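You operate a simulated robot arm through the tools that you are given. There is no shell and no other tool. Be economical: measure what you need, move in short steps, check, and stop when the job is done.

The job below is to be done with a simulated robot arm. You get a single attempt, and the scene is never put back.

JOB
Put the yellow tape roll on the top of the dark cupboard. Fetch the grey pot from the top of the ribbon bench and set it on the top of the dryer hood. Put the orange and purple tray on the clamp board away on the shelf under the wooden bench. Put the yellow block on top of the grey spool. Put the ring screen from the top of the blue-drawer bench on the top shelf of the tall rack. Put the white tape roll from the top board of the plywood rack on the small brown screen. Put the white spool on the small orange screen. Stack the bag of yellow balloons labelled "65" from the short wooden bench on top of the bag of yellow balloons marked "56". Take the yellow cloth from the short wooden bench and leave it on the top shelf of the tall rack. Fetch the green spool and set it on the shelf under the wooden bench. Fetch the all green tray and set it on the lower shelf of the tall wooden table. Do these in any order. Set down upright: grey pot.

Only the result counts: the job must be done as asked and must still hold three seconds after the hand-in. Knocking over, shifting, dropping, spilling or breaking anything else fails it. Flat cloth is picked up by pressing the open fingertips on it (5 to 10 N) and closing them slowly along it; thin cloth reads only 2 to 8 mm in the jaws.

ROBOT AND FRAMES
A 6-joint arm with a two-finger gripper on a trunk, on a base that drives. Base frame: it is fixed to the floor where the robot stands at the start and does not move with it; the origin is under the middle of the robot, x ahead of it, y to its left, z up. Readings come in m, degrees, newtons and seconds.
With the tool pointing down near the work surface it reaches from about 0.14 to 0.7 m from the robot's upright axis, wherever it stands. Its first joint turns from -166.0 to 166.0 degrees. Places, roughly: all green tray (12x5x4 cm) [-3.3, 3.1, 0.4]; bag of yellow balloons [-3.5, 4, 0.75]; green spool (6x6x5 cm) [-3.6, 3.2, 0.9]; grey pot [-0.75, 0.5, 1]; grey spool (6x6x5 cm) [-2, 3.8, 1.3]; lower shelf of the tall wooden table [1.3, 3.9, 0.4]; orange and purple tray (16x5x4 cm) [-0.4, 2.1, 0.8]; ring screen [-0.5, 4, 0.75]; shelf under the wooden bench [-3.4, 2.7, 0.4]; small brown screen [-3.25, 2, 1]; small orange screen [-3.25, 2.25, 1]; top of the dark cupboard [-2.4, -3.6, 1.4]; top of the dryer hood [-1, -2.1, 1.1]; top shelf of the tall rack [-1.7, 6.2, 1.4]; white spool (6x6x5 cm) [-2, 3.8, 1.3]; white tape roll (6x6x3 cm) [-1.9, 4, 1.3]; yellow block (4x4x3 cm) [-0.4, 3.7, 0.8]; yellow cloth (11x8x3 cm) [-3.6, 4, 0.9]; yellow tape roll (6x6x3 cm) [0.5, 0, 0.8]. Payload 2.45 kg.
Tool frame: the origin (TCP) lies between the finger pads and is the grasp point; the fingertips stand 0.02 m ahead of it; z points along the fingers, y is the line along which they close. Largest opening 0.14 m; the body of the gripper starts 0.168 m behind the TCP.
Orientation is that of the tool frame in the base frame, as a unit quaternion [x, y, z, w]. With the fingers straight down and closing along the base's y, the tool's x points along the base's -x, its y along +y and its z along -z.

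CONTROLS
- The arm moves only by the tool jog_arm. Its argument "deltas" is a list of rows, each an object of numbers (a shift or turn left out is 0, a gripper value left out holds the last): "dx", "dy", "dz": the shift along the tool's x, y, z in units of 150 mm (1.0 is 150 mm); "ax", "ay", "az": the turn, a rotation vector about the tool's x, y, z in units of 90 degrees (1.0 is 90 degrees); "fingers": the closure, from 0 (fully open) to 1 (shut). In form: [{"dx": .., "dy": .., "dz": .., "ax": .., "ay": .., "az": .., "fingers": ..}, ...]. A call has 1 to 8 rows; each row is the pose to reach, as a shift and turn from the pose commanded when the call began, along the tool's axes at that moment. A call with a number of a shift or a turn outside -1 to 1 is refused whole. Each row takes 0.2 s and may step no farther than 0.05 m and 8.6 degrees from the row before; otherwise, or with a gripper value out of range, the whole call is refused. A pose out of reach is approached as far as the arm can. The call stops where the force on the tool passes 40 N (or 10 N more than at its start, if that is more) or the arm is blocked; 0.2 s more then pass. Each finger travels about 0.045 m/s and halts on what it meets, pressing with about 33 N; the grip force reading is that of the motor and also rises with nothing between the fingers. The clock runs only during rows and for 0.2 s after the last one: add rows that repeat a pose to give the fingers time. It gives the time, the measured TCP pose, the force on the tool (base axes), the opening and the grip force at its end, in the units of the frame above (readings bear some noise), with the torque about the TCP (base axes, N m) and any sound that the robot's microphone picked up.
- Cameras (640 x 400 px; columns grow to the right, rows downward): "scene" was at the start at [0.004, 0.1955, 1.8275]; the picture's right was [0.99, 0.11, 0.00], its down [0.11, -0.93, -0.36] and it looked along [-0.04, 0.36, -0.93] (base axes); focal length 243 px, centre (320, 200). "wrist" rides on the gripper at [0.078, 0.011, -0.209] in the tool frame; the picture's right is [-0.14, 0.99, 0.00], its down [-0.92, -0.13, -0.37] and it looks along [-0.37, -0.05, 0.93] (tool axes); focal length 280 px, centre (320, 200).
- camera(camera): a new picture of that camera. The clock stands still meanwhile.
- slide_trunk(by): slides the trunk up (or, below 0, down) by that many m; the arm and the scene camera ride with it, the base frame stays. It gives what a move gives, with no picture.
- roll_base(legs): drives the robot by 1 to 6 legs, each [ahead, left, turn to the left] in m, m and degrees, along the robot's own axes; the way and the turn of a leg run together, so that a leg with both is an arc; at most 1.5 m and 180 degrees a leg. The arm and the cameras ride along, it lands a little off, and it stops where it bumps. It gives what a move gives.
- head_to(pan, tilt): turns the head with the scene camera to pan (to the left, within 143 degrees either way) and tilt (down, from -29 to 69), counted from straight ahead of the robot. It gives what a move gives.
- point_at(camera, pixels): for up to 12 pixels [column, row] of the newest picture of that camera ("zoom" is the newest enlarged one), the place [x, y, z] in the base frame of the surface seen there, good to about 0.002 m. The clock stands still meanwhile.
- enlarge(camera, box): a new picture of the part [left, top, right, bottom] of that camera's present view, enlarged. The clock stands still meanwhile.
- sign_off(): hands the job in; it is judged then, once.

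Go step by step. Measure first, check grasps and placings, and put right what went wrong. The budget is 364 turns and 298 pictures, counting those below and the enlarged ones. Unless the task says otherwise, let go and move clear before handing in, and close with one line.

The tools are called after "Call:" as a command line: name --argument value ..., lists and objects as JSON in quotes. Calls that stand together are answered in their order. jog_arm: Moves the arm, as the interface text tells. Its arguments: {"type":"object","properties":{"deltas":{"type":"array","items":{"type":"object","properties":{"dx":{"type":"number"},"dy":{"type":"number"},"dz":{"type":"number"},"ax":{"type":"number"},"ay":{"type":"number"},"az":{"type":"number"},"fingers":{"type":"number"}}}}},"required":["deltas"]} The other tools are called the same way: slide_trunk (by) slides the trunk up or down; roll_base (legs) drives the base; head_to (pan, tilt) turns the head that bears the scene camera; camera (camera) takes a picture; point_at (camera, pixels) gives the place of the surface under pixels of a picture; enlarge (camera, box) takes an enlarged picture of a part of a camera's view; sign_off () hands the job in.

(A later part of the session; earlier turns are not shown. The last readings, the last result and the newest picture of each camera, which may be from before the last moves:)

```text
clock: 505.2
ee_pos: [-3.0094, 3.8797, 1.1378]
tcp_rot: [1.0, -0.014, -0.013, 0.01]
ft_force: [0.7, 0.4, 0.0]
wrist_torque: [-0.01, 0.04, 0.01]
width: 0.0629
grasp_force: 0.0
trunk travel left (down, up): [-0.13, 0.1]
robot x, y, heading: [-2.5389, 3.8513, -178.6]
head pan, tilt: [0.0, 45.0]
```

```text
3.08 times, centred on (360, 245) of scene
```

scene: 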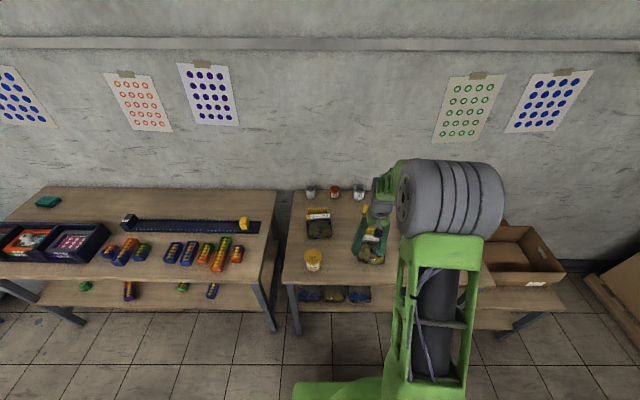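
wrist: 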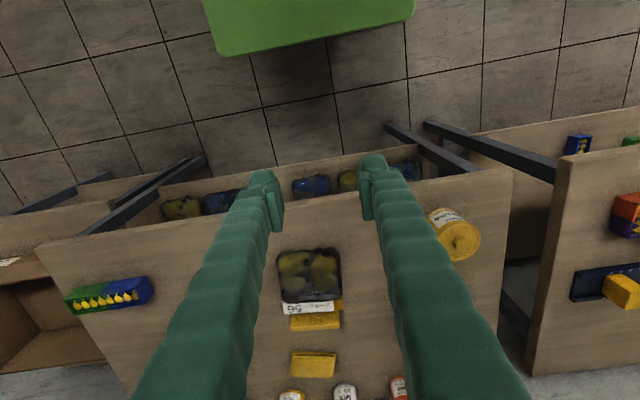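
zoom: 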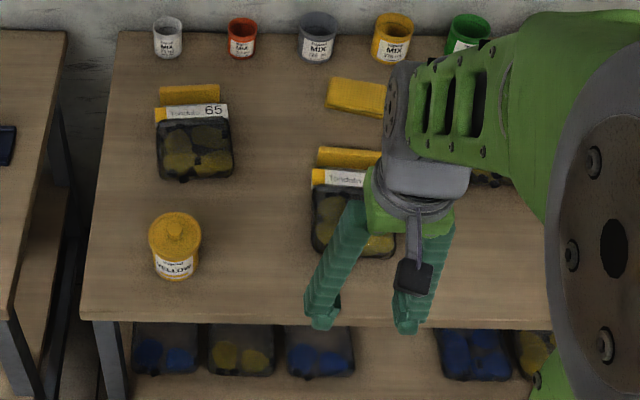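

The left bag reads "65" upright. I need an unobstructed look at the others; shift left and pan.

Call:
roll_base --legs '[[0, 0.35, 0]]'

Call:
head_to --pan -35 --tilt 40

Call:
camera --camera "scene"

Call:
enlarge --camera "scene" --box '[220, 150, 420, 280]'

```text
clock: 508.8
ee_pos: [-3.0033, 3.532, 1.1384]
tcp_rot: [1.0, -0.015, -0.012, 0.01]
ft_force: [-0.3, 0.5, -0.3]
wrist_torque: [0.01, 0.03, -0.01]
width: 0.0628
grasp_force: 0.0
trunk travel left (down, up): [-0.13, 0.1]
robot x, y, heading: [-2.5338, 3.5018, -178.8]
head pan, tilt: [0.0, 45.0]
```

```text
clock: 509.9
ee_pos: [-3.004, 3.5333, 1.1374]
tcp_rot: [1.0, -0.015, -0.012, 0.01]
ft_force: [0.5, -0.2, 0.2]
wrist_torque: [0.0, 0.0, -0.01]
width: 0.0632
grasp_force: 0.1
trunk travel left (down, up): [-0.13, 0.1]
robot x, y, heading: [-2.5306, 3.5036, -178.7]
head pan, tilt: [-35.0, 40.0]
```

```text
146 pictures are left
```

scene: 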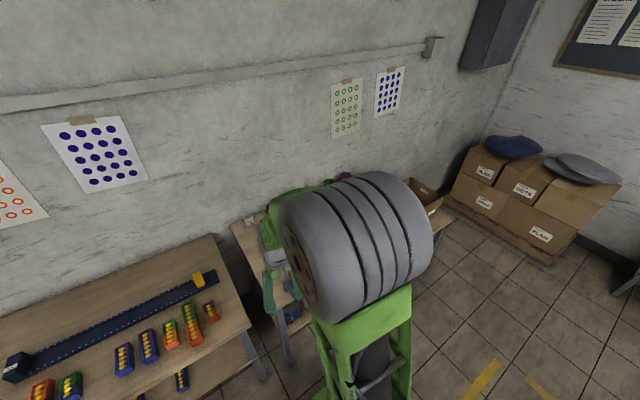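

```text
3.08 times, centred on (320, 215) of scene
```

zoom: 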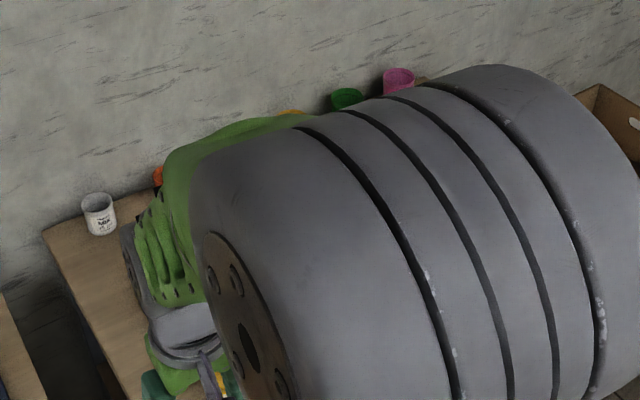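

The arm is on the right of the camera; go the other way and look left.

Call:
roll_base --legs '[[0, -0.75, 0]]'

Call:
head_to --pan 20 --tilt 42

Call:
camera --camera "scene"

Call:
enlarge --camera "scene" --box '[200, 150, 440, 300]'

```text
clock: 516.9
ee_pos: [-3.0192, 4.29, 1.1382]
tcp_rot: [1.0, -0.014, -0.013, 0.01]
ft_force: [0.7, -0.1, 0.2]
wrist_torque: [0.05, 0.03, 0.01]
width: 0.0632
grasp_force: 0.0
trunk travel left (down, up): [-0.13, 0.1]
robot x, y, heading: [-2.5534, 4.2607, -178.7]
head pan, tilt: [-35.0, 40.0]
```

```text
clock: 518.1
ee_pos: [-3.0202, 4.2897, 1.1377]
tcp_rot: [1.0, -0.014, -0.013, 0.01]
ft_force: [-0.2, -0.6, 0.6]
wrist_torque: [0.04, -0.04, 0.01]
width: 0.063
grasp_force: 0.1
trunk travel left (down, up): [-0.13, 0.1]
robot x, y, heading: [-2.5488, 4.2609, -178.9]
head pan, tilt: [20.0, 42.0]
```

```text
144 pictures are left
```

scene: 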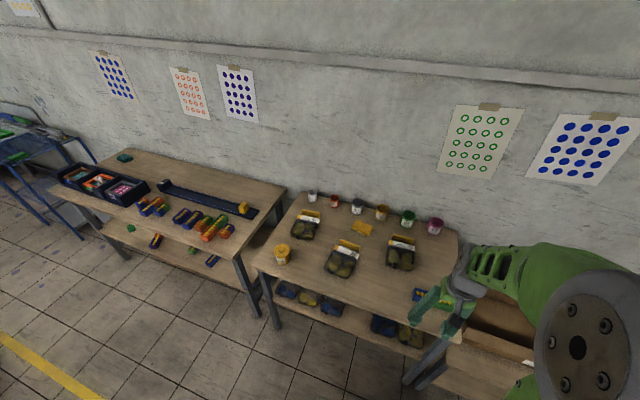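

```text
2.67 times, centred on (320, 225) of scene
```

zoom: 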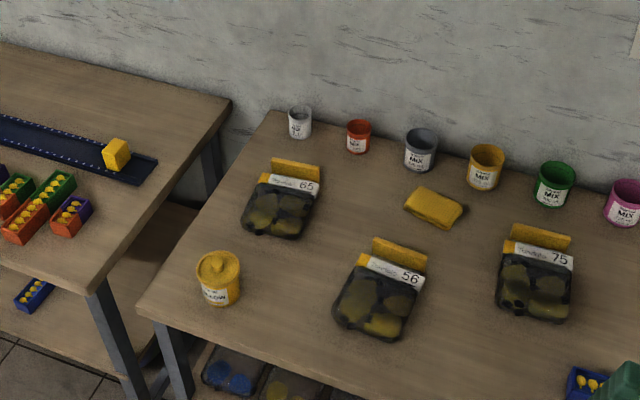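

Labels: left 65, middle 56, right 75; the yellow folded cloth is at zoom (435,207). Zoom for measuring.

Call:
enlarge --camera "scene" --box '[280, 190, 400, 280]'

Call:
point_at --camera "zoom" --pixels '[[120, 160], [155, 130], [100, 200], [150, 100], [140, 90], [330, 330], [360, 265], [340, 230], [420, 170], [400, 170], [440, 200], [250, 250]]'

```text
4.44 times, centred on (340, 235) of scene
```

zoom: 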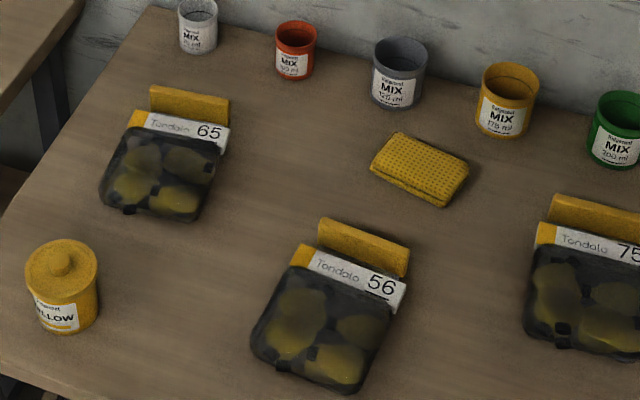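

```text
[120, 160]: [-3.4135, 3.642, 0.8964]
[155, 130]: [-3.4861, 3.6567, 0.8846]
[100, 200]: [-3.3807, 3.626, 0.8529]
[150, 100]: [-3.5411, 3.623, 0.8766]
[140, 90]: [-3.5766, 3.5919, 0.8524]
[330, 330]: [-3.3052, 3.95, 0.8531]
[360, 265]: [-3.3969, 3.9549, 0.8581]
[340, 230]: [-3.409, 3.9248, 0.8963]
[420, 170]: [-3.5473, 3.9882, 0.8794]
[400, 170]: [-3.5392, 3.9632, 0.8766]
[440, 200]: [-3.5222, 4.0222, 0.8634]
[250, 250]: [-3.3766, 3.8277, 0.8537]
```

Call:
point_at --camera "zoom" --pixels '[[160, 170], [140, 190], [185, 200], [200, 160], [180, 215], [120, 205], [190, 130], [215, 145], [190, 105], [305, 300], [345, 340], [320, 380]]'

Call:
point_at --camera "zoom" --pixels '[[270, 340], [370, 320], [345, 385], [290, 295], [375, 280], [330, 270], [365, 250], [380, 160], [395, 140], [465, 165], [435, 205], [420, 155]]'

```text
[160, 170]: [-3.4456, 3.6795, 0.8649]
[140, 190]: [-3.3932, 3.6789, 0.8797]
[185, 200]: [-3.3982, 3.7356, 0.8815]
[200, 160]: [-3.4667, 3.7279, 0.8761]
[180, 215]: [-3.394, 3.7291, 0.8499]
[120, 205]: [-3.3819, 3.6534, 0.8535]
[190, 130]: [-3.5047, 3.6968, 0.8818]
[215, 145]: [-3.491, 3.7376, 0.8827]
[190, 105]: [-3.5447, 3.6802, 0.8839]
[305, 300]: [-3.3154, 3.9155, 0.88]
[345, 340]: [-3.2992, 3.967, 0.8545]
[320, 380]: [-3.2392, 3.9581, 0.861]
```

```text
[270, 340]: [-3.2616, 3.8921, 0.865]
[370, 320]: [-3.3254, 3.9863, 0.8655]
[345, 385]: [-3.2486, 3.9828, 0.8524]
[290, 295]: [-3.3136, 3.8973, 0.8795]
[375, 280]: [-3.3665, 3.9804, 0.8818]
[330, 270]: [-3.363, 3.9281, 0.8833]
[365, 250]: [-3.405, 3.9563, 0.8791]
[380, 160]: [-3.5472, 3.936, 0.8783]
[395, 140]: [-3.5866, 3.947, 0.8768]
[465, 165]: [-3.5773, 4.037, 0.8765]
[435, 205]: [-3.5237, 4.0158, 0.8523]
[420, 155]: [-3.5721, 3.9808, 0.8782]
```

Move over bag 65 and look closely with the wrist camera.

Call:
roll_base --legs '[[0, 0.6, 0], [0.2, 0, 0]]'

Call:
jog_arm --deltas '[{"dx": -0.3, "fingers": 0}, {"dx": -0.6, "fingers": 0}, {"dx": -0.9, "fingers": 0}, {"dx": -1, "fingers": 0}]'

Call:
camera --camera "wrist"

Call:
enlarge --camera "wrist" --box '[220, 80, 420, 230]'

```text
clock: 525.0
ee_pos: [-3.2066, 3.6897, 1.1374]
tcp_rot: [1.0, -0.014, -0.012, 0.01]
ft_force: [0.3, 0.2, -0.9]
wrist_torque: [0.0, -0.06, -0.03]
width: 0.0627
grasp_force: 0.0
trunk travel left (down, up): [-0.13, 0.1]
robot x, y, heading: [-2.7336, 3.6623, -178.6]
head pan, tilt: [20.0, 42.0]
```

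```text
clock: 526.0
ee_pos: [-3.358, 3.6925, 1.1403]
tcp_rot: [1.0, -0.015, -0.011, 0.01]
ft_force: [0.0, 0.4, -0.9]
wrist_torque: [0.03, 0.01, -0.04]
width: 0.1401
grasp_force: 0.1
trunk travel left (down, up): [-0.13, 0.1]
robot x, y, heading: [-2.7353, 3.659, -179.0]
head pan, tilt: [20.0, 42.0]
```

```text
141 pictures are left
```

wrist: 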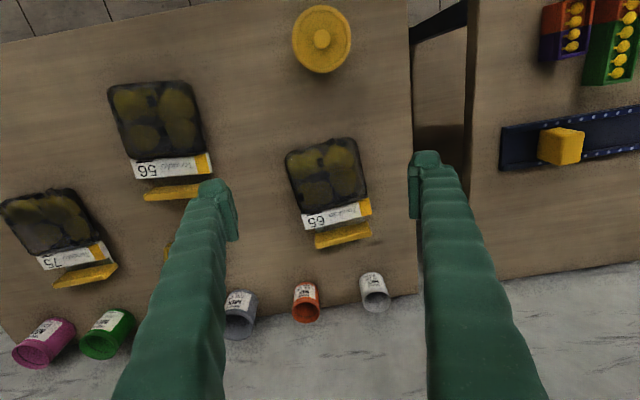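

```text
2.67 times, centred on (320, 155) of wrist
```

zoom: 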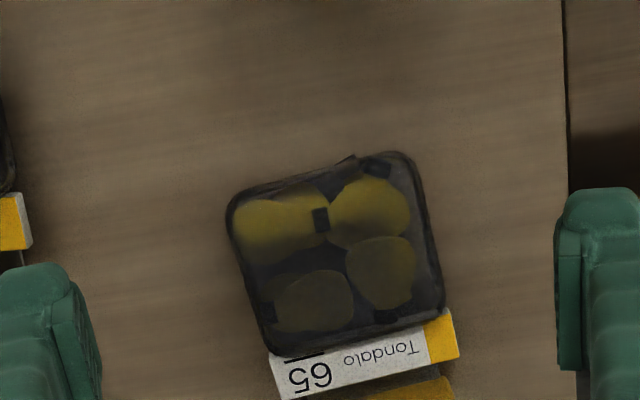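

Call:
point_at --camera "wrist" --pixels '[[287, 158], [350, 139], [366, 197], [304, 213], [325, 175], [304, 224], [368, 207], [371, 215], [316, 244], [371, 232], [316, 236], [340, 225]]'

Call:
point_at --camera "wrist" --pixels '[[109, 92], [192, 82], [207, 150], [130, 160], [160, 120], [133, 175], [212, 168], [147, 197], [200, 190], [125, 130], [190, 130], [160, 85]]'

```text
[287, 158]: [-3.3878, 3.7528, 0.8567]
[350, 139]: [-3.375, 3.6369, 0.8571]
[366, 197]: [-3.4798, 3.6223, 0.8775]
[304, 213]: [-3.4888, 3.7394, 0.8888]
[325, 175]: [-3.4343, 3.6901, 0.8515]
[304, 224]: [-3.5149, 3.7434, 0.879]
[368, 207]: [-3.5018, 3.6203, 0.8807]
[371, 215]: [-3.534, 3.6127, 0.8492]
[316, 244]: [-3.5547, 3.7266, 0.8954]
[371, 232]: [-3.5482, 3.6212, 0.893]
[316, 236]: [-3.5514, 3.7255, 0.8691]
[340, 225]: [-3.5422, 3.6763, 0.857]
```

```text
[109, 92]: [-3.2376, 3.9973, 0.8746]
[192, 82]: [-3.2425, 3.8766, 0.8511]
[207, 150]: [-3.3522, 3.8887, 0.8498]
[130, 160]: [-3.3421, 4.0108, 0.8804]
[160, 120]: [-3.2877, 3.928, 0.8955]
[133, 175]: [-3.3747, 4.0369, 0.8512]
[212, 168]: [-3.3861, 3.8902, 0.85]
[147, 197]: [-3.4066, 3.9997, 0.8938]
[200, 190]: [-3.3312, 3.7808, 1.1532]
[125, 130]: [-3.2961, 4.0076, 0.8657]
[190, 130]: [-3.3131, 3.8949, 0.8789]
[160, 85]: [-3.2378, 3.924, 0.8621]
```

Bag 65: centre (-3.433,3.688), ~0.117 wide, yawed ~8°. I'll grasp its body across the width: align yaw and descend.

Call:
jog_arm --deltas '[{"dx": -0.17, "dy": 0.015, "az": -0.04}, {"dx": -0.34, "dy": 0.03, "az": -0.08}, {"dx": -0.5, "dy": 0.046, "az": -0.108}, {"dx": -0.5, "dy": 0.046, "az": -0.108, "dz": 0.3}, {"dx": -0.5, "dy": 0.046, "az": -0.108, "dz": 0.6}, {"dx": -0.5, "dy": 0.046, "az": -0.108, "dz": 0.9}]'

Call:
camera --camera "wrist"

```text
clock: 527.5
ee_pos: [-3.4343, 3.6881, 1.0082]
tcp_rot: [0.997, 0.071, -0.012, 0.009]
ft_force: [0.3, -0.2, 0.2]
wrist_torque: [0.01, -0.01, 0.02]
width: 0.14
grasp_force: 0.0
trunk travel left (down, up): [-0.13, 0.1]
robot x, y, heading: [-2.734, 3.6599, -178.8]
head pan, tilt: [20.0, 42.0]
```

```text
139 pictures are left
```

wrist: 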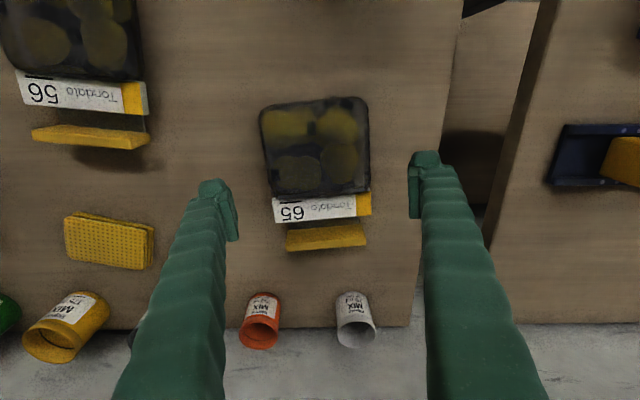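

Call:
jog_arm --deltas '[{"dz": 0.3}, {"dz": 0.55}, {"dz": 0.67}]'

Call:
camera --camera "wrist"

```text
clock: 528.2
ee_pos: [-3.4373, 3.6842, 0.9068]
tcp_rot: [0.997, 0.071, -0.013, 0.009]
ft_force: [-0.4, 1.0, -0.4]
wrist_torque: [-0.01, 0.01, -0.01]
width: 0.1401
grasp_force: 0.1
trunk travel left (down, up): [-0.13, 0.1]
robot x, y, heading: [-2.7364, 3.6586, -178.8]
head pan, tilt: [20.0, 42.0]
```

```text
138 pictures are left
```

wrist: 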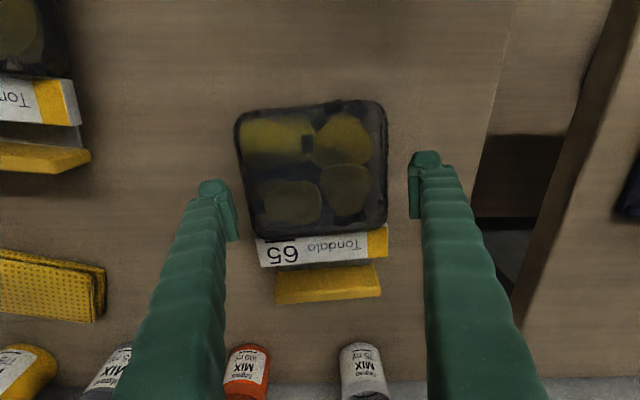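

Call:
jog_arm --deltas '[{"dy": -0.025, "dz": 0.07}, {"dy": -0.025, "dz": 0.14}, {"dy": -0.025, "dz": 0.2}]'

Call:
jog_arm --deltas '[{"fingers": 0.1}, {"fingers": 0.18}, {"fingers": 0.26}, {"fingers": 0.34}, {"fingers": 0.4}, {"fingers": 0.45}]'

Call:
camera --camera "wrist"

```text
clock: 529.0
ee_pos: [-3.4386, 3.6878, 0.8779]
tcp_rot: [0.997, 0.07, -0.013, 0.009]
ft_force: [0.3, 0.3, -0.7]
wrist_torque: [0.0, -0.03, 0.01]
width: 0.1401
grasp_force: 0.1
trunk travel left (down, up): [-0.13, 0.1]
robot x, y, heading: [-2.7306, 3.6616, -178.8]
head pan, tilt: [20.0, 42.0]
```

```text
clock: 530.5
ee_pos: [-3.4377, 3.6884, 0.8774]
tcp_rot: [0.997, 0.07, -0.014, 0.008]
ft_force: [-0.6, -1.0, 2.8]
wrist_torque: [-0.07, -0.03, -0.11]
width: 0.1299
grasp_force: 33.2
trunk travel left (down, up): [-0.13, 0.1]
robot x, y, heading: [-2.7347, 3.6597, -178.8]
head pan, tilt: [20.0, 42.0]
```

```text
137 pictures are left
```

wrist: 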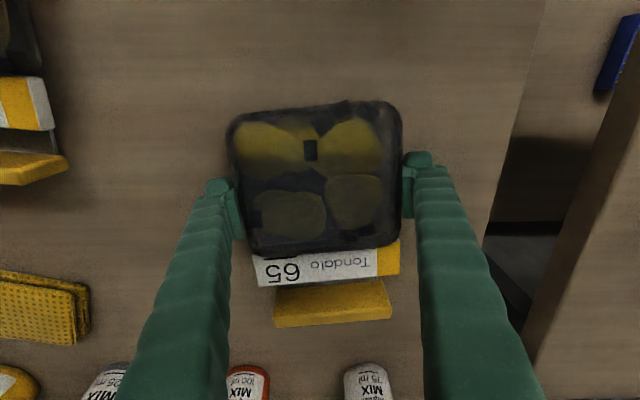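

Gripped at 0.130. Lift and carry over to bag 56 (centre ≈(-3.294,3.943)).

Call:
jog_arm --deltas '[{"dz": -0.2}, {"dz": -0.5}, {"dz": -0.8}]'

Call:
camera --camera "wrist"

Call:
roll_base --legs '[[-0.14, -0.255, 0]]'

Call:
jog_arm --deltas '[{"az": 0.06}, {"az": 0.12}, {"az": 0.12}]'

Call:
head_to --pan 25 --tilt 48

Call:
camera --camera "scene"

Call:
camera --camera "wrist"

```text
clock: 531.2
ee_pos: [-3.4345, 3.69, 0.9986]
tcp_rot: [0.997, 0.071, -0.013, 0.008]
ft_force: [0.4, -0.2, -2.7]
wrist_torque: [0.04, 0.0, 0.01]
width: 0.1298
grasp_force: 32.7
trunk travel left (down, up): [-0.13, 0.1]
robot x, y, heading: [-2.7341, 3.6629, -178.9]
head pan, tilt: [20.0, 42.0]
```

```text
136 pictures are left
```

wrist: 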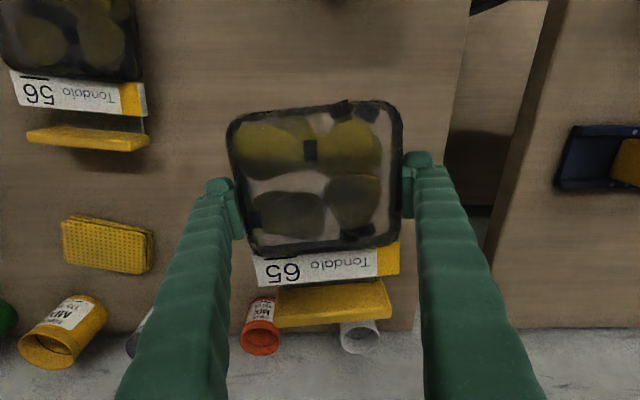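

```text
clock: 534.1
ee_pos: [-3.3006, 3.9498, 0.9978]
tcp_rot: [0.997, 0.071, -0.013, 0.008]
ft_force: [0.3, 1.0, -1.1]
wrist_torque: [-0.02, 0.0, -0.02]
width: 0.1295
grasp_force: 33.8
trunk travel left (down, up): [-0.13, 0.1]
robot x, y, heading: [-2.6022, 3.9223, -178.8]
head pan, tilt: [20.0, 42.0]
```

```text
clock: 534.9
ee_pos: [-3.301, 3.9481, 0.9965]
tcp_rot: [1.0, -0.024, -0.012, 0.009]
ft_force: [-0.1, 0.4, -1.7]
wrist_torque: [-0.01, 0.0, 0.01]
width: 0.1296
grasp_force: 33.6
trunk travel left (down, up): [-0.13, 0.1]
robot x, y, heading: [-2.5978, 3.9211, -178.6]
head pan, tilt: [20.0, 42.0]
```

```text
clock: 535.6
ee_pos: [-3.3022, 3.9502, 0.9981]
tcp_rot: [1.0, -0.024, -0.012, 0.01]
ft_force: [-0.2, -0.2, -2.1]
wrist_torque: [0.03, -0.02, 0.0]
width: 0.1293
grasp_force: 33.3
trunk travel left (down, up): [-0.13, 0.1]
robot x, y, heading: [-2.5999, 3.9164, -178.7]
head pan, tilt: [25.0, 48.0]
```

```text
135 pictures are left
```

scene: 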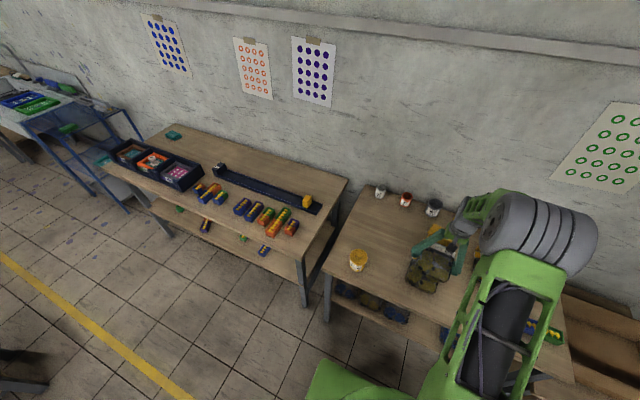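

```text
134 pictures are left
```

wrist: 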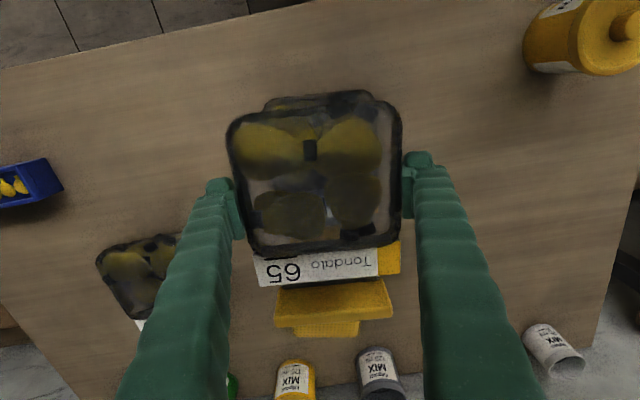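

Nicely aligned. Lower gradually until contact.

Call:
jog_arm --deltas '[{"dy": 0.03, "dz": 0.2}, {"dy": 0.03, "dz": 0.4}, {"dy": 0.03, "dz": 0.46}]'

Call:
jog_arm --deltas '[{"dz": 0.02}, {"dz": 0.035}, {"dz": 0.05}, {"dz": 0.065}]'

```text
clock: 536.4
ee_pos: [-3.3028, 3.9427, 0.9294]
tcp_rot: [1.0, -0.024, -0.013, 0.01]
ft_force: [0.6, -0.6, -1.9]
wrist_torque: [0.03, -0.01, 0.01]
width: 0.1296
grasp_force: 33.1
trunk travel left (down, up): [-0.13, 0.1]
robot x, y, heading: [-2.5987, 3.9234, -178.7]
head pan, tilt: [25.0, 48.0]
```

```text
clock: 537.4
ee_pos: [-3.3022, 3.9432, 0.9229]
tcp_rot: [1.0, -0.024, -0.014, 0.01]
ft_force: [3.9, -0.9, 29.8]
wrist_torque: [0.29, -0.07, -0.4]
width: 0.1296
grasp_force: 32.8
trunk travel left (down, up): [-0.13, 0.1]
robot x, y, heading: [-2.5978, 3.9175, -178.7]
head pan, tilt: [25.0, 48.0]
```

Contact at 30 N. Ease off 2 mm and open.

Call:
jog_arm --deltas '[{"dz": -0.015}, {"dz": -0.015, "fingers": 0.05}, {"dz": -0.015, "fingers": 0}, {"dz": -0.015, "fingers": 0}]'

Call:
jog_arm --deltas '[{"dz": -0.15}, {"dz": -0.45}, {"dz": -0.75}, {"dz": -1}]'

Call:
camera --camera "wrist"

Call:
enlarge --camera "scene" --box '[340, 200, 500, 310]'

```text
clock: 538.4
ee_pos: [-3.3024, 3.9424, 0.9225]
tcp_rot: [1.0, -0.024, -0.012, 0.01]
ft_force: [-0.1, -0.5, -0.4]
wrist_torque: [-0.03, 0.01, 0.01]
width: 0.14
grasp_force: 0.0
trunk travel left (down, up): [-0.13, 0.1]
robot x, y, heading: [-2.6011, 3.9208, -178.6]
head pan, tilt: [25.0, 48.0]
```

```text
clock: 539.4
ee_pos: [-3.2992, 3.9465, 1.0714]
tcp_rot: [1.0, -0.024, -0.011, 0.01]
ft_force: [-0.1, 0.1, -0.4]
wrist_torque: [0.01, 0.03, 0.03]
width: 0.1397
grasp_force: 0.1
trunk travel left (down, up): [-0.13, 0.1]
robot x, y, heading: [-2.6003, 3.9218, -179.0]
head pan, tilt: [25.0, 48.0]
```

```text
133 pictures are left
```

wrist: 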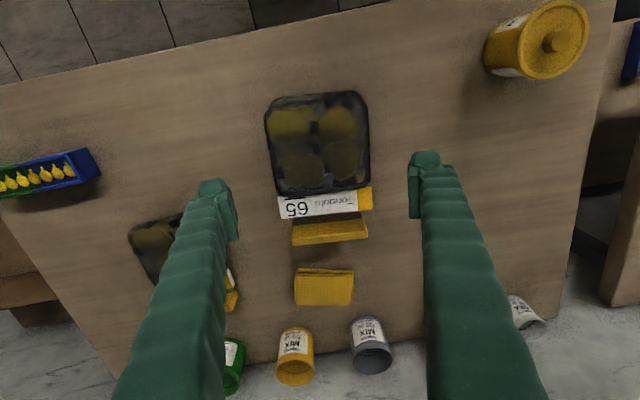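

```text
3.64 times, centred on (420, 255) of scene
```

zoom: 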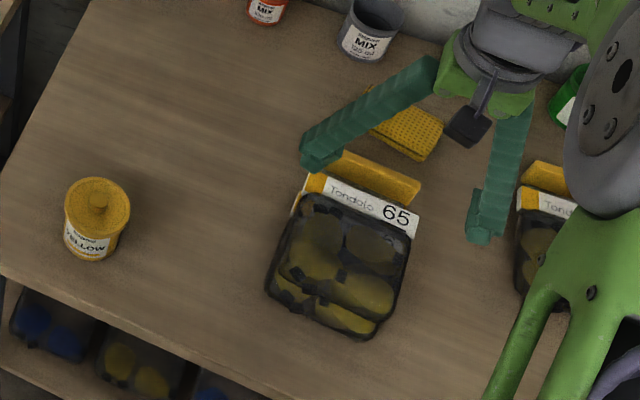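

Stack is good. Now the cloth behind it: drive ahead 0.22 and view it.

Call:
roll_base --legs '[[0.22, -0.03, 0]]'

Call:
camera --camera "wrist"

Call:
enlarge --camera "wrist" --box '[230, 80, 410, 200]'

```text
clock: 541.1
ee_pos: [-3.52, 3.9709, 1.0697]
tcp_rot: [1.0, -0.024, -0.012, 0.01]
ft_force: [0.1, 0.0, 0.3]
wrist_torque: [0.01, -0.1, 0.03]
width: 0.1399
grasp_force: 0.1
trunk travel left (down, up): [-0.13, 0.1]
robot x, y, heading: [-2.8241, 3.9444, -178.5]
head pan, tilt: [25.0, 48.0]
```

```text
131 pictures are left
```

wrist: 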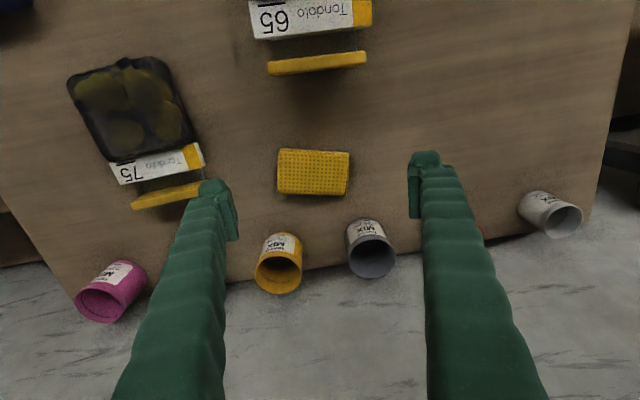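

```text
3.33 times, centred on (320, 140) of wrist
```

zoom: 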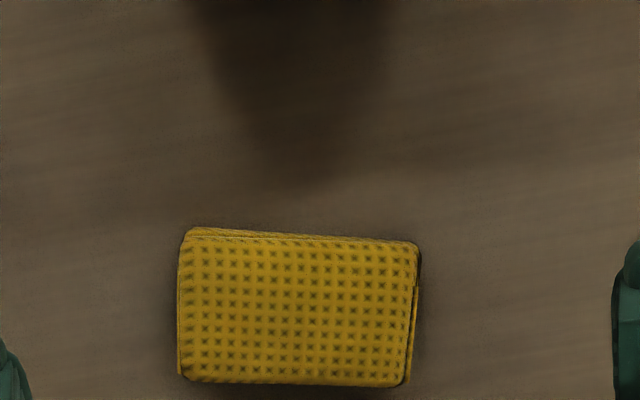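

Call:
point_at --camera "wrist" --pixels '[[278, 150], [349, 154], [346, 195], [278, 192], [313, 172], [268, 242], [300, 242], [350, 230], [320, 60], [313, 205], [265, 175], [360, 175]]'

```text
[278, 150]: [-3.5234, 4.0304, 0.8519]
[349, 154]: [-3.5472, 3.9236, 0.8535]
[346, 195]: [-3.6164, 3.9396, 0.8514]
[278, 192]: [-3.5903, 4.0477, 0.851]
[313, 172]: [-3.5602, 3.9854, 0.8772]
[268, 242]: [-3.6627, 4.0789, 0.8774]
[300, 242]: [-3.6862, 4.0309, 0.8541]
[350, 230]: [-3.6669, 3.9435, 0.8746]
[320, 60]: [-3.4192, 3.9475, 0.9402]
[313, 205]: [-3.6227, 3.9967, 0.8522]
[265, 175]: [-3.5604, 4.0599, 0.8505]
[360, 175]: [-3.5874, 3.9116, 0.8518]
```

Cloth: centre (-3.569,3.985), 0.107×0.07, ~2.5 cm thick. I'll yaw the tool ~81° to close across its short side.

Call:
jog_arm --deltas '[{"dx": -0.05, "dy": -0.01, "az": -0.09, "fingers": 0.2}, {"dx": -0.1, "dy": -0.02, "az": -0.18, "fingers": 0.3}, {"dx": -0.15, "dy": -0.03, "az": -0.27, "fingers": 0.3}, {"dx": -0.2, "dy": -0.04, "az": -0.36, "fingers": 0.3}, {"dx": -0.25, "dy": -0.06, "az": -0.45, "fingers": 0.3}, {"dx": -0.332, "dy": -0.078, "az": -0.54, "fingers": 0.3}, {"dx": -0.332, "dy": -0.078, "az": -0.63, "fingers": 0.3}]'

Call:
jog_arm --deltas '[{"az": -0.09}, {"az": -0.18}, {"az": -0.267}, {"az": -0.267, "dz": 0.3}, {"az": -0.267, "dz": 0.6}]'

Call:
camera --camera "wrist"

```text
clock: 542.7
ee_pos: [-3.568, 3.9838, 1.0711]
tcp_rot: [0.891, 0.454, -0.015, 0.004]
ft_force: [0.3, -0.3, 0.6]
wrist_torque: [0.02, -0.02, -0.02]
width: 0.0981
grasp_force: 0.0
trunk travel left (down, up): [-0.13, 0.1]
robot x, y, heading: [-2.8216, 3.9459, -178.6]
head pan, tilt: [25.0, 48.0]
```

```text
clock: 543.9
ee_pos: [-3.5731, 3.9813, 0.9805]
tcp_rot: [0.777, 0.629, -0.016, 0.0]
ft_force: [0.9, -0.2, -0.1]
wrist_torque: [0.01, -0.03, -0.02]
width: 0.0982
grasp_force: 0.0
trunk travel left (down, up): [-0.13, 0.1]
robot x, y, heading: [-2.8193, 3.9441, -178.7]
head pan, tilt: [25.0, 48.0]
```

```text
129 pictures are left
```

wrist: 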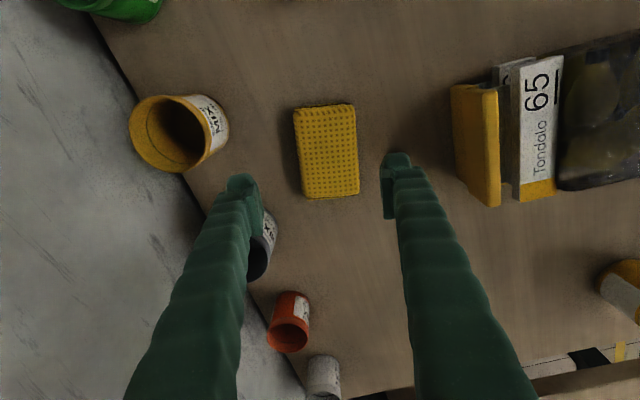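

Call:
jog_arm --deltas '[{"dz": 0.25}, {"dz": 0.5}, {"dz": 0.65}, {"dz": 0.7}]'

Call:
camera --camera "wrist"

```text
clock: 544.9
ee_pos: [-3.5735, 3.9818, 0.8759]
tcp_rot: [0.776, 0.63, -0.016, 0.0]
ft_force: [0.2, 0.3, 0.4]
wrist_torque: [0.01, -0.01, 0.0]
width: 0.0983
grasp_force: 0.1
trunk travel left (down, up): [-0.13, 0.1]
robot x, y, heading: [-2.8175, 3.9429, -178.5]
head pan, tilt: [25.0, 48.0]
```

```text
128 pictures are left
```

wrist: 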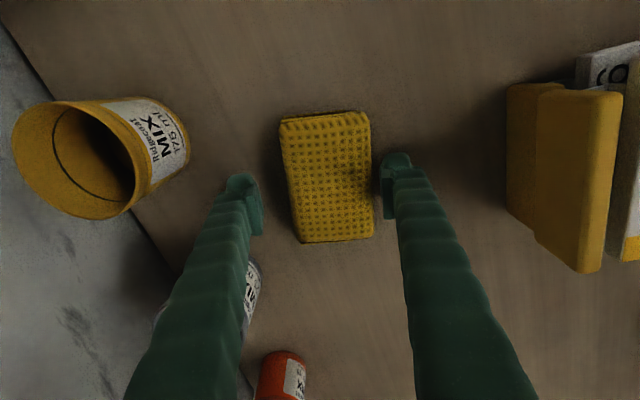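

Straddled. Close slowly and lift.

Call:
jog_arm --deltas '[{"fingers": 0.4}, {"fingers": 0.5}, {"fingers": 0.6}, {"fingers": 0.7}, {"fingers": 0.85}, {"fingers": 0.95}, {"fingers": 0.95}, {"fingers": 0.95}]'

Call:
jog_arm --deltas '[{"dz": -0.1}, {"dz": -0.3}, {"dz": -0.6}, {"dz": -0.8}]'

Call:
camera --camera "wrist"

```text
clock: 546.7
ee_pos: [-3.5734, 3.9793, 0.8769]
tcp_rot: [0.777, 0.63, -0.016, 0.0]
ft_force: [0.6, 0.4, -0.4]
wrist_torque: [-0.01, 0.01, 0.0]
width: 0.0684
grasp_force: 33.4
trunk travel left (down, up): [-0.13, 0.1]
robot x, y, heading: [-2.8201, 3.9443, -178.7]
head pan, tilt: [25.0, 48.0]
```

```text
clock: 547.7
ee_pos: [-3.5708, 3.9832, 0.9986]
tcp_rot: [0.776, 0.63, -0.016, -0.001]
ft_force: [-0.2, -0.5, -0.6]
wrist_torque: [-0.02, 0.0, -0.02]
width: 0.0685
grasp_force: 33.0
trunk travel left (down, up): [-0.13, 0.1]
robot x, y, heading: [-2.8204, 3.9412, -178.9]
head pan, tilt: [25.0, 48.0]
```

```text
127 pictures are left
```

wrist: 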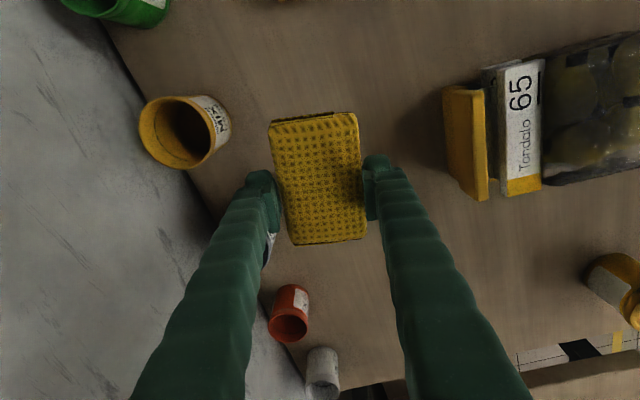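

Cloth held. Tuck in, raise, and drive around to the tall rack near (-1.7,6.2).

Call:
jog_arm --deltas '[{"dx": 0.05, "dy": 0.22, "dz": -0.2}, {"dx": 0.1, "dy": 0.44, "dz": -0.4}, {"dx": 0.15, "dy": 0.66, "dz": -0.6}, {"dx": 0.2, "dy": 0.9, "dz": -0.8}]'

Call:
roll_base --legs '[[-0.3, 0, 0], [0, -0.92, 0], [0, 0, -90], [0, -0.75, 0]]'

Call:
head_to --pan 5 --tilt 20

Call:
camera --camera "scene"

```text
clock: 548.7
ee_pos: [-3.4279, 3.9853, 1.1139]
tcp_rot: [0.776, 0.63, -0.017, 0.0]
ft_force: [0.0, -0.5, -0.7]
wrist_torque: [-0.02, 0.07, -0.02]
width: 0.0687
grasp_force: 33.2
trunk travel left (down, up): [-0.13, 0.1]
robot x, y, heading: [-2.8182, 3.9448, -178.8]
head pan, tilt: [25.0, 48.0]
```

```text
clock: 569.2
ee_pos: [-1.7466, 5.4924, 1.1137]
tcp_rot: [0.994, -0.105, -0.011, -0.011]
ft_force: [0.4, 0.1, 0.2]
wrist_torque: [0.0, 0.01, 0.04]
width: 0.0687
grasp_force: 33.1
trunk travel left (down, up): [-0.13, 0.1]
robot x, y, heading: [-1.7878, 4.8842, 90.9]
head pan, tilt: [25.0, 48.0]
```

```text
clock: 570.1
ee_pos: [-1.7487, 5.4936, 1.1136]
tcp_rot: [0.994, -0.104, -0.012, -0.011]
ft_force: [-0.8, 0.0, -0.6]
wrist_torque: [0.01, 0.01, -0.01]
width: 0.0682
grasp_force: 33.0
trunk travel left (down, up): [-0.13, 0.1]
robot x, y, heading: [-1.7907, 4.8859, 91.1]
head pan, tilt: [5.0, 20.0]
```

```text
126 pictures are left
```

scene: 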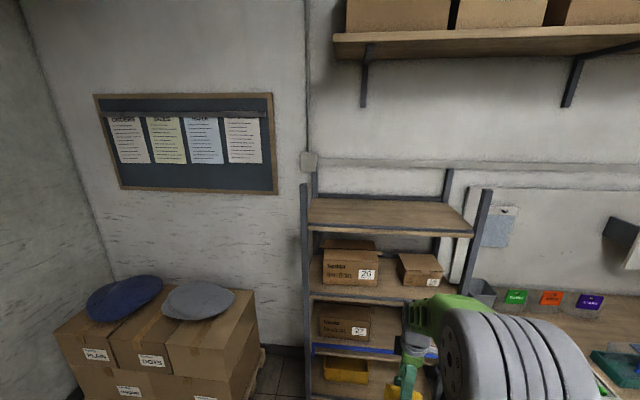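

Call:
point_at --camera "scene" --pixels '[[312, 215], [470, 225], [390, 212], [390, 230], [340, 205], [450, 208], [303, 190], [487, 190], [316, 175], [447, 172], [640, 330], [520, 345]]'

```text
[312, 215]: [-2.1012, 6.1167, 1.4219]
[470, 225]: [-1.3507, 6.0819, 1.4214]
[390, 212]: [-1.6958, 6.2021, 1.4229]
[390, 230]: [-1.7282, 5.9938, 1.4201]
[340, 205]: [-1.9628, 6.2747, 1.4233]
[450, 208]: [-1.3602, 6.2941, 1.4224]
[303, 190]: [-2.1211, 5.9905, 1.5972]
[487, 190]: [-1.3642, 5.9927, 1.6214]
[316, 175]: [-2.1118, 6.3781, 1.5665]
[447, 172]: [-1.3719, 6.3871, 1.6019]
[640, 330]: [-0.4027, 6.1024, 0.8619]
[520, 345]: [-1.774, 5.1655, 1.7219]
```

Top shelf: z=1.422, x −2.11…−1.36, front y=5.99. Raise and drive in to place the cloth at about (-1.93,6.10).

Call:
slide_trunk --by 0.1

Call:
jog_arm --deltas '[{"dz": -0.25}, {"dz": -0.5}, {"dz": -0.75}, {"dz": -1}]'

Call:
jog_arm --deltas '[{"dz": -0.25}, {"dz": -0.5}, {"dz": -0.75}, {"dz": -1}]'

Call:
roll_base --legs '[[0, 0.15, 0], [0.6, 0, 0]]'

Call:
camera --camera "wrist"

Call:
camera --camera "scene"

```text
clock: 571.4
ee_pos: [-1.7477, 5.4935, 1.2122]
tcp_rot: [0.994, -0.104, -0.012, -0.011]
ft_force: [-0.7, -0.3, -0.8]
wrist_torque: [0.01, 0.01, 0.04]
width: 0.0685
grasp_force: 33.3
trunk travel left (down, up): [-0.23, 0.0]
robot x, y, heading: [-1.787, 4.8867, 91.1]
head pan, tilt: [5.0, 20.0]
```

```text
clock: 572.4
ee_pos: [-1.7445, 5.4894, 1.3614]
tcp_rot: [0.994, -0.106, -0.011, -0.012]
ft_force: [-0.5, 0.2, -0.2]
wrist_torque: [0.0, 0.0, -0.01]
width: 0.0686
grasp_force: 33.2
trunk travel left (down, up): [-0.23, 0.0]
robot x, y, heading: [-1.791, 4.8857, 91.2]
head pan, tilt: [5.0, 20.0]
```

```text
clock: 573.4
ee_pos: [-1.7426, 5.4854, 1.5136]
tcp_rot: [0.994, -0.105, -0.012, -0.011]
ft_force: [-0.2, 0.0, -0.1]
wrist_torque: [0.0, 0.03, 0.0]
width: 0.0685
grasp_force: 32.4
trunk travel left (down, up): [-0.23, 0.0]
robot x, y, heading: [-1.789, 4.8854, 90.9]
head pan, tilt: [5.0, 20.0]
```

```text
clock: 578.4
ee_pos: [-1.9068, 6.0793, 1.5124]
tcp_rot: [0.994, -0.104, -0.011, -0.011]
ft_force: [0.1, 0.9, -0.5]
wrist_torque: [-0.06, 0.02, -0.03]
width: 0.0687
grasp_force: 32.9
trunk travel left (down, up): [-0.23, 0.0]
robot x, y, heading: [-1.9535, 5.48, 91.4]
head pan, tilt: [5.0, 20.0]
```

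```text
125 pictures are left
```

wrist: 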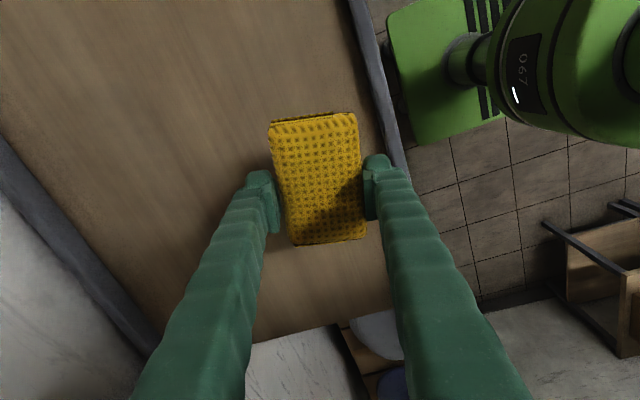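

```text
124 pictures are left
```

scene: 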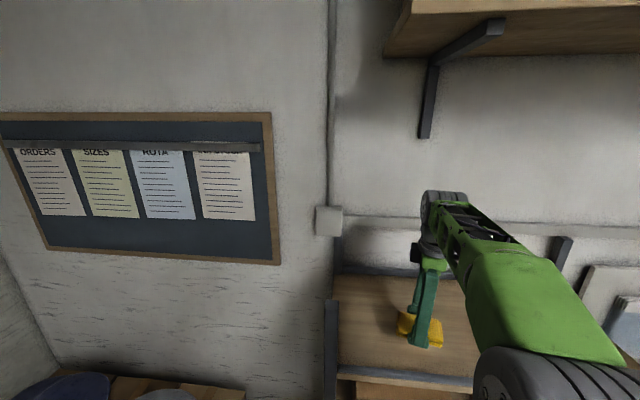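

Call:
jog_arm --deltas '[{"dx": -0.04, "dy": -0.195, "dz": 0.1}, {"dx": -0.04, "dy": -0.195, "dz": 0.25}, {"dx": -0.04, "dy": -0.195, "dz": 0.36}, {"dx": -0.04, "dy": -0.195, "dz": 0.4}, {"dx": -0.04, "dy": -0.195, "dz": 0.42}]'

```text
clock: 579.6
ee_pos: [-1.9076, 6.1109, 1.4491]
tcp_rot: [0.994, -0.104, -0.011, -0.011]
ft_force: [-0.2, 0.3, 0.0]
wrist_torque: [0.01, -0.02, 0.02]
width: 0.0686
grasp_force: 32.8
trunk travel left (down, up): [-0.23, 0.0]
robot x, y, heading: [-1.9501, 5.4766, 91.0]
head pan, tilt: [5.0, 20.0]
```

Call:
jog_arm --deltas '[{"dz": 0.015}, {"dz": 0.02}, {"dz": 0.02, "fingers": 0.45}, {"dz": 0.02, "fingers": 0.35}, {"dz": 0.02, "fingers": 0.3}, {"dz": 0.02, "fingers": 0.3}]'

Call:
jog_arm --deltas '[{"dz": -0.2}, {"dz": -0.5}]'

Call:
camera --camera "wrist"

```text
clock: 581.0
ee_pos: [-1.908, 6.1096, 1.4476]
tcp_rot: [0.995, -0.103, -0.011, -0.011]
ft_force: [0.4, 0.7, -0.4]
wrist_torque: [0.0, -0.02, 0.02]
width: 0.098
grasp_force: 0.1
trunk travel left (down, up): [-0.23, 0.0]
robot x, y, heading: [-1.9509, 5.4761, 91.2]
head pan, tilt: [5.0, 20.0]
```

```text
clock: 581.6
ee_pos: [-1.9078, 6.1087, 1.522]
tcp_rot: [0.994, -0.105, -0.012, -0.011]
ft_force: [0.1, 0.0, 0.2]
wrist_torque: [0.01, 0.01, 0.0]
width: 0.098
grasp_force: 0.0
trunk travel left (down, up): [-0.23, 0.0]
robot x, y, heading: [-1.9532, 5.4776, 91.1]
head pan, tilt: [5.0, 20.0]
```

```text
123 pictures are left
```

wrist: 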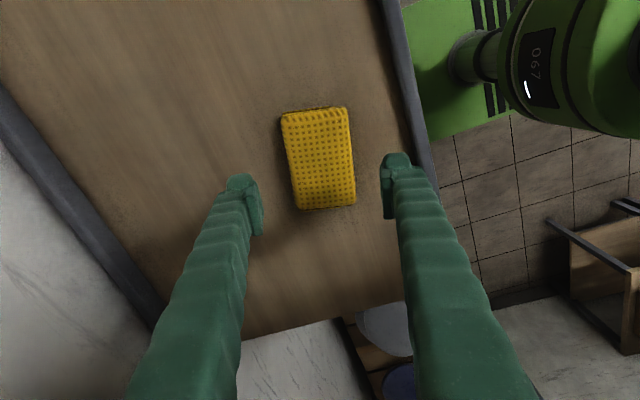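

Cloth is on the top shelf. Next the ring screen: drive to the north side of the blue-drawer bench and face it.

Call:
roll_base --legs '[[-0.55, 0, 0], [0, -1.3, 0], [0, 0, -90], [0, 0, -91]]'

Call:
head_to --pan 0 --tilt 40

Call:
camera --camera "scene"

```text
clock: 603.8
ee_pos: [-0.6821, 4.3195, 1.5214]
tcp_rot: [0.11, 0.994, -0.011, 0.011]
ft_force: [0.8, -0.3, 0.1]
wrist_torque: [0.01, 0.0, -0.01]
width: 0.0978
grasp_force: 0.0
trunk travel left (down, up): [-0.23, 0.0]
robot x, y, heading: [-0.6276, 4.9482, -89.2]
head pan, tilt: [5.0, 20.0]
```

```text
clock: 604.6
ee_pos: [-0.6808, 4.3195, 1.5211]
tcp_rot: [0.109, 0.994, -0.01, 0.011]
ft_force: [-0.4, -0.2, 0.1]
wrist_torque: [-0.02, 0.01, -0.01]
width: 0.0976
grasp_force: 0.0
trunk travel left (down, up): [-0.23, 0.0]
robot x, y, heading: [-0.6267, 4.9537, -89.8]
head pan, tilt: [0.0, 40.0]
```

```text
122 pictures are left
```

scene: 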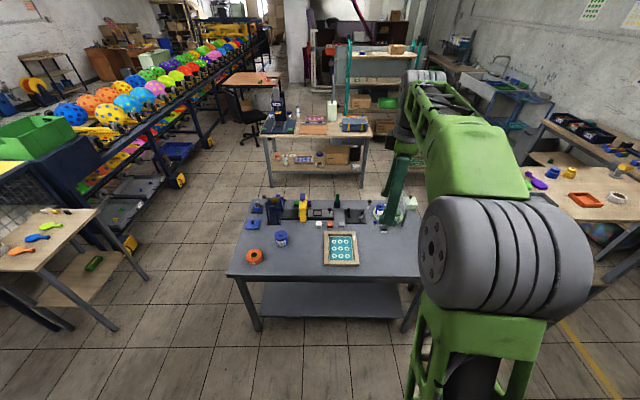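

Call:
enlarge --camera "scene" --box '[290, 215, 390, 280]'

Call:
point_at --camera "zoom" --pixels '[[218, 118], [400, 108], [445, 295], [222, 310], [235, 240], [420, 230], [320, 170], [325, 295], [245, 285], [410, 270], [326, 325], [470, 250]]'

```text
6.15 times, centred on (340, 248) of scene
```

zoom: 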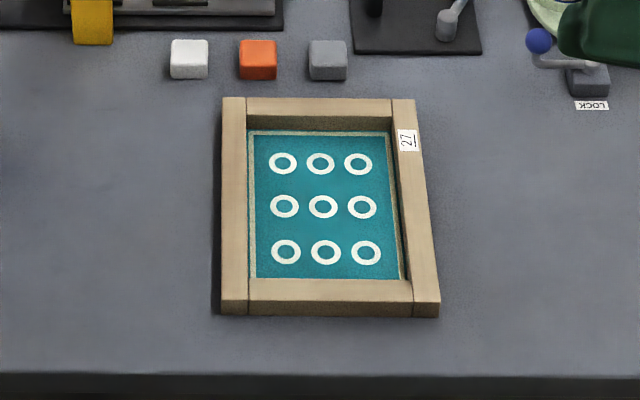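

```text
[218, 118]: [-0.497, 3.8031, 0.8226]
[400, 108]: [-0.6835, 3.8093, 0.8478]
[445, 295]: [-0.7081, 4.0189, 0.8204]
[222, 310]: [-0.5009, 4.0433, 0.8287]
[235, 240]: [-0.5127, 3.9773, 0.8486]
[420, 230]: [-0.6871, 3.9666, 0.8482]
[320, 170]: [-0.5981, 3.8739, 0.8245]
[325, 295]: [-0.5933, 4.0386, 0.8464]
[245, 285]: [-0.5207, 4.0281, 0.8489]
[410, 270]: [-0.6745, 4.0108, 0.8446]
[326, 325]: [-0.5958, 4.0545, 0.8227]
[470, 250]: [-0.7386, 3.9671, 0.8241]
```

Frame bars are 2.5 cm wide, top 0.8485, mesh 0.8245. I'll pinch the +x side bar at its middle (x≈-0.512,y≈3.92). Yaw tool back, move in, lower.

Call:
jog_arm --deltas '[{"az": 0.09, "dz": 0.1}, {"az": 0.18, "dz": 0.2}, {"az": 0.27, "dz": 0.35}, {"az": 0.36, "dz": 0.5}, {"az": 0.45, "dz": 0.65}, {"az": 0.54, "dz": 0.8}, {"az": 0.62, "dz": 0.95}]'

Call:
jog_arm --deltas '[{"az": 0.08, "dz": 0.2}, {"az": 0.16, "dz": 0.4}, {"az": 0.241, "dz": 0.6}, {"az": 0.241, "dz": 0.8}]'

Call:
slide_trunk --by -0.15

Call:
roll_base --legs '[[0.4, 0.165, 0]]'

Call:
camera --camera "wrist"

```text
clock: 606.2
ee_pos: [-0.6782, 4.3159, 1.3782]
tcp_rot: [0.563, 0.827, -0.006, 0.015]
ft_force: [0.4, 0.2, -0.3]
wrist_torque: [0.04, 0.02, -0.02]
width: 0.0979
grasp_force: 0.0
trunk travel left (down, up): [-0.23, 0.0]
robot x, y, heading: [-0.6274, 4.9534, -89.5]
head pan, tilt: [0.0, 40.0]
```

```text
clock: 607.2
ee_pos: [-0.6777, 4.3135, 1.2581]
tcp_rot: [0.708, 0.706, -0.002, 0.015]
ft_force: [0.0, -0.3, 0.2]
wrist_torque: [0.04, -0.03, 0.01]
width: 0.0979
grasp_force: 0.0
trunk travel left (down, up): [-0.23, 0.0]
robot x, y, heading: [-0.6271, 4.95, -89.6]
head pan, tilt: [0.0, 40.0]
```

```text
clock: 608.9
ee_pos: [-0.676, 4.3129, 1.1097]
tcp_rot: [0.708, 0.706, -0.002, 0.016]
ft_force: [-0.2, 0.1, -0.6]
wrist_torque: [0.02, 0.01, -0.01]
width: 0.098
grasp_force: 0.0
trunk travel left (down, up): [-0.08, 0.15]
robot x, y, heading: [-0.6252, 4.9506, -89.6]
head pan, tilt: [0.0, 40.0]
```

```text
clock: 611.6
ee_pos: [-0.5048, 3.914, 1.1097]
tcp_rot: [0.707, 0.707, -0.002, 0.014]
ft_force: [-0.2, -0.4, -1.5]
wrist_torque: [-0.01, -0.01, 0.02]
width: 0.0981
grasp_force: 0.1
trunk travel left (down, up): [-0.08, 0.15]
robot x, y, heading: [-0.4554, 4.5525, -89.1]
head pan, tilt: [0.0, 40.0]
```

```text
120 pictures are left
```

wrist: 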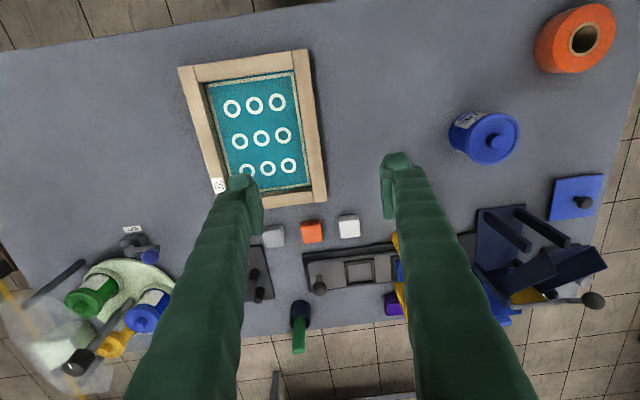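

Call:
point_at --camera "wrist" --pixels '[[302, 70], [311, 125], [319, 175], [298, 100], [313, 100], [306, 155], [326, 195], [305, 52], [302, 130], [322, 130]]'

```text
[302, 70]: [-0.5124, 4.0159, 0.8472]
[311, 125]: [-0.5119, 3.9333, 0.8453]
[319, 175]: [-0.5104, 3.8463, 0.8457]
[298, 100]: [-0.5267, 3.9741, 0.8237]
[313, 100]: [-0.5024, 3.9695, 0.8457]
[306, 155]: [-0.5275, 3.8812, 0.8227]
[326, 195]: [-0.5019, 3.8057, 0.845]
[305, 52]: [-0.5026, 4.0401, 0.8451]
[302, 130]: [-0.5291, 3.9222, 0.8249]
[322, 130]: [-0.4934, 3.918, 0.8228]
```

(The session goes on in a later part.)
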